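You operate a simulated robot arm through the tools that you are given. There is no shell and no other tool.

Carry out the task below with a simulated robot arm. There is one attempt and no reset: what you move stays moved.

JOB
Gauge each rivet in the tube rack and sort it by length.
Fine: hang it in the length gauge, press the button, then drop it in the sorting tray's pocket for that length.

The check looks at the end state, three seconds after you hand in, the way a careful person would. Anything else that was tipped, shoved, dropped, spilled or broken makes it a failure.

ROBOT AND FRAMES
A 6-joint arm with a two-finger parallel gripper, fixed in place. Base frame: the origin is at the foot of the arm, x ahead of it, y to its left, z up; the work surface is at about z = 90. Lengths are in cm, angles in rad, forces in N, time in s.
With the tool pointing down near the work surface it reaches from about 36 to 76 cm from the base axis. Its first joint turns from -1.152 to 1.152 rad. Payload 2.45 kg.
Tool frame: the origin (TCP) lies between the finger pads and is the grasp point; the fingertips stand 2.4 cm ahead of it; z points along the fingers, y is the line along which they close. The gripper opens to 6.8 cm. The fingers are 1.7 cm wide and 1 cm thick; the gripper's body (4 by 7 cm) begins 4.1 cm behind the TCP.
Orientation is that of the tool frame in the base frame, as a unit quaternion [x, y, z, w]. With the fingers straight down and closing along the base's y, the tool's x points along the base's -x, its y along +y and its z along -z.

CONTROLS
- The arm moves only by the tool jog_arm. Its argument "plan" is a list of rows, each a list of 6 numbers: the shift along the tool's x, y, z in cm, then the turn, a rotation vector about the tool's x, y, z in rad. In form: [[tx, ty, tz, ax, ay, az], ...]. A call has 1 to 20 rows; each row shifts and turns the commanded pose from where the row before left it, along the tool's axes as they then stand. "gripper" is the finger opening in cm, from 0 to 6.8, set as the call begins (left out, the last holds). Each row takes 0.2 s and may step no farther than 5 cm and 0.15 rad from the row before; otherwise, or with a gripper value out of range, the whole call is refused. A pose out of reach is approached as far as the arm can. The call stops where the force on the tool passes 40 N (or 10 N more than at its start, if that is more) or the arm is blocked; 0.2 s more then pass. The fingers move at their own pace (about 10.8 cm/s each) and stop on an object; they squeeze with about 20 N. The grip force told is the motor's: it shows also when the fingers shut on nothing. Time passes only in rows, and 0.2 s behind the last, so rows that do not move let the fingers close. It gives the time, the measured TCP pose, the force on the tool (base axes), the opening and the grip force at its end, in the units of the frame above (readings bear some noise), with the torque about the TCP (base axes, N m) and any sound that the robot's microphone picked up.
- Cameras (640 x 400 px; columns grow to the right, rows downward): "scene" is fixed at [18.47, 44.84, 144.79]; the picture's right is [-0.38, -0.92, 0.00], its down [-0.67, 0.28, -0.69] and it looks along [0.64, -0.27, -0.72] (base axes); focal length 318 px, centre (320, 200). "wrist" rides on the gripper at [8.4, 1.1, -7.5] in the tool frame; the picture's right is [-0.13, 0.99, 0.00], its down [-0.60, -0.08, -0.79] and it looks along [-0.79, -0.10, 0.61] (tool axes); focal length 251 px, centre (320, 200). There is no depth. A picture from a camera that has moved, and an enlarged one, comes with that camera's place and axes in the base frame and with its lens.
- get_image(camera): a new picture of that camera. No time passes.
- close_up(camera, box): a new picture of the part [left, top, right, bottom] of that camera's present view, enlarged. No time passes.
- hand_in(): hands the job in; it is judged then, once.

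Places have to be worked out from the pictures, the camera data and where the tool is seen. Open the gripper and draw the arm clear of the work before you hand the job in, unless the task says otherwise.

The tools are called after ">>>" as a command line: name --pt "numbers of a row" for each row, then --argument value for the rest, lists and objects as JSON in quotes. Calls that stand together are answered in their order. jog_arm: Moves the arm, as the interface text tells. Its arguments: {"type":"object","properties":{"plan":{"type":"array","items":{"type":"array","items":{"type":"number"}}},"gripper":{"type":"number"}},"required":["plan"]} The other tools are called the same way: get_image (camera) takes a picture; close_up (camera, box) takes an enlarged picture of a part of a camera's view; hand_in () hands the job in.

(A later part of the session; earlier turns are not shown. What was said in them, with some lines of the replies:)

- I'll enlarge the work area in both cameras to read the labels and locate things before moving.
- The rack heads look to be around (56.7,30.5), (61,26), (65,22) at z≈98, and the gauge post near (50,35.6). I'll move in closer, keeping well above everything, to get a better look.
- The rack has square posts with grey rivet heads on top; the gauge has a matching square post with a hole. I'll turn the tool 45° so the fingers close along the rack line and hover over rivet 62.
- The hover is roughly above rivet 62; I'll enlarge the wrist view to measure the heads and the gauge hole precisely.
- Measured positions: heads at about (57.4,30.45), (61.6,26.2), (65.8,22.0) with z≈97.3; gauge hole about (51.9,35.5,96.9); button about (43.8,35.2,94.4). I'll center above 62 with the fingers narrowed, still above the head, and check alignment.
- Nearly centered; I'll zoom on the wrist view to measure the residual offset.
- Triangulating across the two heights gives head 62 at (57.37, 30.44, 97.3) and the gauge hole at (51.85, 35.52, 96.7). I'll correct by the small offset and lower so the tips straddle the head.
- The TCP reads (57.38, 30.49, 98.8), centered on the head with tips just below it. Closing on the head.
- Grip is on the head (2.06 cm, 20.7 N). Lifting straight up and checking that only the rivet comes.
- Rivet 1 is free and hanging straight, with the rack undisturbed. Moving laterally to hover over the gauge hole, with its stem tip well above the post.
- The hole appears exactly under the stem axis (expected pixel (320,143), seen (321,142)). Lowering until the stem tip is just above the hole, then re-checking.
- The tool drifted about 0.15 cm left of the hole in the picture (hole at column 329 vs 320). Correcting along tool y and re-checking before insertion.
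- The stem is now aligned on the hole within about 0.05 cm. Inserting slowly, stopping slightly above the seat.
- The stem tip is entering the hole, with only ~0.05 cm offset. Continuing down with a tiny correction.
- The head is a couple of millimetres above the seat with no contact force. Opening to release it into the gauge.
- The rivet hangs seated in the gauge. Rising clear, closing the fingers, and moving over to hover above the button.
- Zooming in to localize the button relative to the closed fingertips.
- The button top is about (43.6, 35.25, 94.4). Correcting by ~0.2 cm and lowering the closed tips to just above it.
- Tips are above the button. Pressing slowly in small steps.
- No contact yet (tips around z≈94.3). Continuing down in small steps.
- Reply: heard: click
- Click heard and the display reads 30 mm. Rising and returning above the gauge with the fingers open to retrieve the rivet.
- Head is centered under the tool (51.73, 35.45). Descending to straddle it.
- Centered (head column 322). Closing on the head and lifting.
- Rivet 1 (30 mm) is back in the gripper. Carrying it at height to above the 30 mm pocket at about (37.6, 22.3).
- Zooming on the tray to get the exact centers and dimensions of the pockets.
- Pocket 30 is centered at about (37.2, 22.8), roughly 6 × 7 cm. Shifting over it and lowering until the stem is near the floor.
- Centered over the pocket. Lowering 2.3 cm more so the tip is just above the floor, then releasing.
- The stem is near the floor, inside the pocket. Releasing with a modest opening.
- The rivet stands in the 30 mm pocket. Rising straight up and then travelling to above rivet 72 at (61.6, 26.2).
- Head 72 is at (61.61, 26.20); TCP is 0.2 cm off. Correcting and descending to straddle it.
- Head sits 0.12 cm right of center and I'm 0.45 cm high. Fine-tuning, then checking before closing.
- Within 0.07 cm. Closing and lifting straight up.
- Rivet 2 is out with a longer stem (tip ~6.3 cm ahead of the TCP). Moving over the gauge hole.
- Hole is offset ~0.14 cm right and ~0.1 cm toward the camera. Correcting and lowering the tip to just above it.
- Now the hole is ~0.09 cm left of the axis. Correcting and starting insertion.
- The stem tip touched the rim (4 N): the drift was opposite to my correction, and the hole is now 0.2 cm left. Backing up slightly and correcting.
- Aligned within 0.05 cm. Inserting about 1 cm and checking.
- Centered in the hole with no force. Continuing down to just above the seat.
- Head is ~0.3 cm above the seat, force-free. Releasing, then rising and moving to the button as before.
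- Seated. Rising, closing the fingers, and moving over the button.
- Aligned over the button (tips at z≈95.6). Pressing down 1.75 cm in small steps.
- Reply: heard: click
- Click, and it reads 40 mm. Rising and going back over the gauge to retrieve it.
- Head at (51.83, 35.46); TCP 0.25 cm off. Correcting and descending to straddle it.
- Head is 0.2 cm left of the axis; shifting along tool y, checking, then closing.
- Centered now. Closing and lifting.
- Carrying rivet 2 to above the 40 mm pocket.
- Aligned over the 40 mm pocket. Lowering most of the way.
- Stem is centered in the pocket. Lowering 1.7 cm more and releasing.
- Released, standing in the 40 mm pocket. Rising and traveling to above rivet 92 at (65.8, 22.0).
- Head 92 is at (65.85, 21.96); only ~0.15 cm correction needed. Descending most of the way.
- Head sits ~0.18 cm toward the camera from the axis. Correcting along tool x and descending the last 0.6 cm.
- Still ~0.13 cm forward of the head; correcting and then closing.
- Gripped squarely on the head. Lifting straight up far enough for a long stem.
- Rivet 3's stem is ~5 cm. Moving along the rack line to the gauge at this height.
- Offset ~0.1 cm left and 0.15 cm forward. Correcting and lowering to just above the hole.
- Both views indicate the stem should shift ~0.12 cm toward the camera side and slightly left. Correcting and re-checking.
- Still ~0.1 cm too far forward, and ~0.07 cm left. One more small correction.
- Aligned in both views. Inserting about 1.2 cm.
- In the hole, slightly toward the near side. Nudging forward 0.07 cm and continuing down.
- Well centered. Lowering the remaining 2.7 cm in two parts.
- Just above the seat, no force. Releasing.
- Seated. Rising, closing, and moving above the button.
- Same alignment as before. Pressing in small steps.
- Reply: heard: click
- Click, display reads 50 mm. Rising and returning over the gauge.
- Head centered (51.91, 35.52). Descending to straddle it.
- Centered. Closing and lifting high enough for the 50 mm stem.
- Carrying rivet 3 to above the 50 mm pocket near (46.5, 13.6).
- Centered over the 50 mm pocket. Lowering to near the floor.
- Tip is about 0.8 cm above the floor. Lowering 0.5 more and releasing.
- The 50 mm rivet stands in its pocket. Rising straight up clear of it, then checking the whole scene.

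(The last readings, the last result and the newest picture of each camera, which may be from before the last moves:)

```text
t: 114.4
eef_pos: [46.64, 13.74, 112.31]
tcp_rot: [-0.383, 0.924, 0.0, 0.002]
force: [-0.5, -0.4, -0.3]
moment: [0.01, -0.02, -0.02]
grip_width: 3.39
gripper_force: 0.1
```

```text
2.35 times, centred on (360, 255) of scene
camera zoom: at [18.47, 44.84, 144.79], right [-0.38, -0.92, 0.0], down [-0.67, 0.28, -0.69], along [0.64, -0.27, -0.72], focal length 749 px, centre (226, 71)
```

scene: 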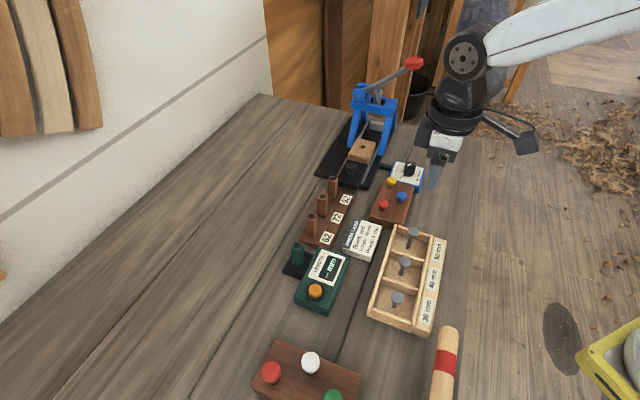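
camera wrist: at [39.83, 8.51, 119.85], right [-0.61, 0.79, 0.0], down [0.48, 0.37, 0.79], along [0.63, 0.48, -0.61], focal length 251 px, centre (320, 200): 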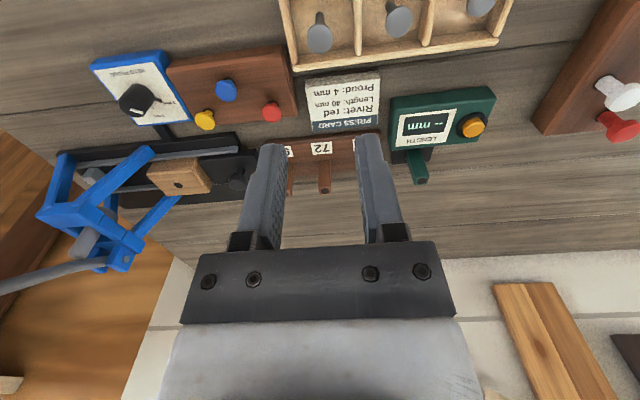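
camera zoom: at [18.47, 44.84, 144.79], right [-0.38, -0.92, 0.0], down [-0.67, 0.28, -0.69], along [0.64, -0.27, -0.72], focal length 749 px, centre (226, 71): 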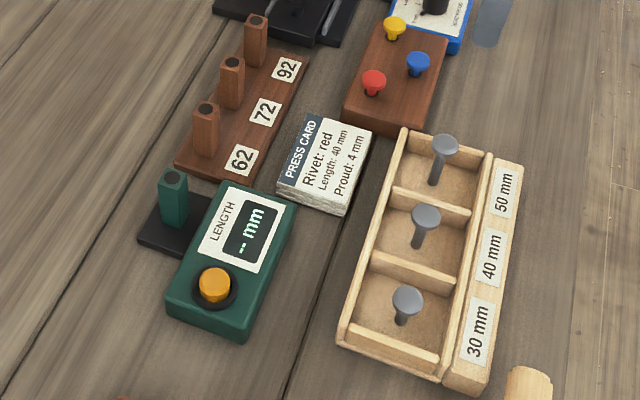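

All three rivets are in their correct pockets, and rack, gauge, card and other items are undisturbed. Opening the gripper fully and drawing the arm up and clear before handing in.

>>> jog_arm --pt "0 0 -2 0 0 0" --pt "0 0 -3 0 0 0" --pt "0 0 -3 0 0 0" --pt "0 0 0 0 0 0" --pt "0 0 0 0 0 0" --gripper 6.8

>>> close_up --camera "scene" --box '[270, 170, 450, 340]'

```text
t: 115.6
eef_pos: [46.58, 13.75, 120.32]
tcp_rot: [-0.383, 0.924, 0.0, 0.001]
force: [-0.8, -0.9, -0.4]
moment: [0.03, 0.0, -0.04]
grip_width: 6.79
gripper_force: 0.1
```

```text
2.35 times, centred on (360, 255) of scene
camera zoom: at [18.47, 44.84, 144.79], right [-0.38, -0.92, 0.0], down [-0.67, 0.28, -0.69], along [0.64, -0.27, -0.72], focal length 749 px, centre (226, 71)
```

zoom: 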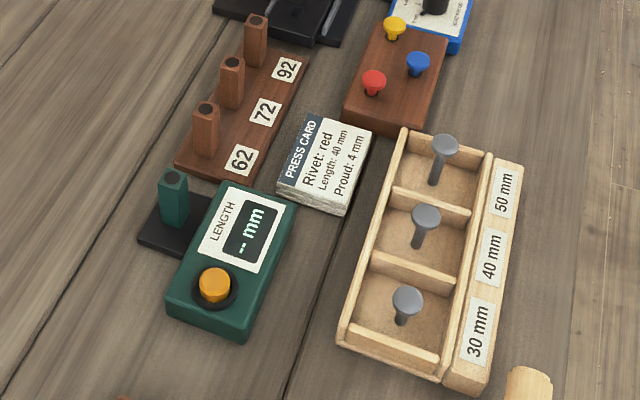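

Everything is settled and stable, the gripper is open and the arm is clear at z≈120. Handing in.

>>> hand_in

```text
The job is handed in.
```

All three rivets were gauged, read on the display and placed in the matching tray pockets, and the job is handed in. I haven't seen a verdict from the check.

| Rack position | Gauge reading | Tray pocket |
|---|---|---|
| 62 | 30 mm | 30 mm |
| 72 | 40 mm | 40 mm |
| 92 | 50 mm | 50 mm |

- **Upright in the tray:** each rivet is standing on its stem in its pocket instead of lying flat. They looked stable in the last picture.
- **Light contact at the gauge:** the 40 mm rivet's stem touched the rim of the gauge hole once, at about 4 N, while I was lining it up. I backed off and realigned it. The gauge did not look moved.
- **Everything else:** the rack, gauge, press card and other items looked undisturbed in the last picture. The gripper is open, and the arm is raised well clear of the work.
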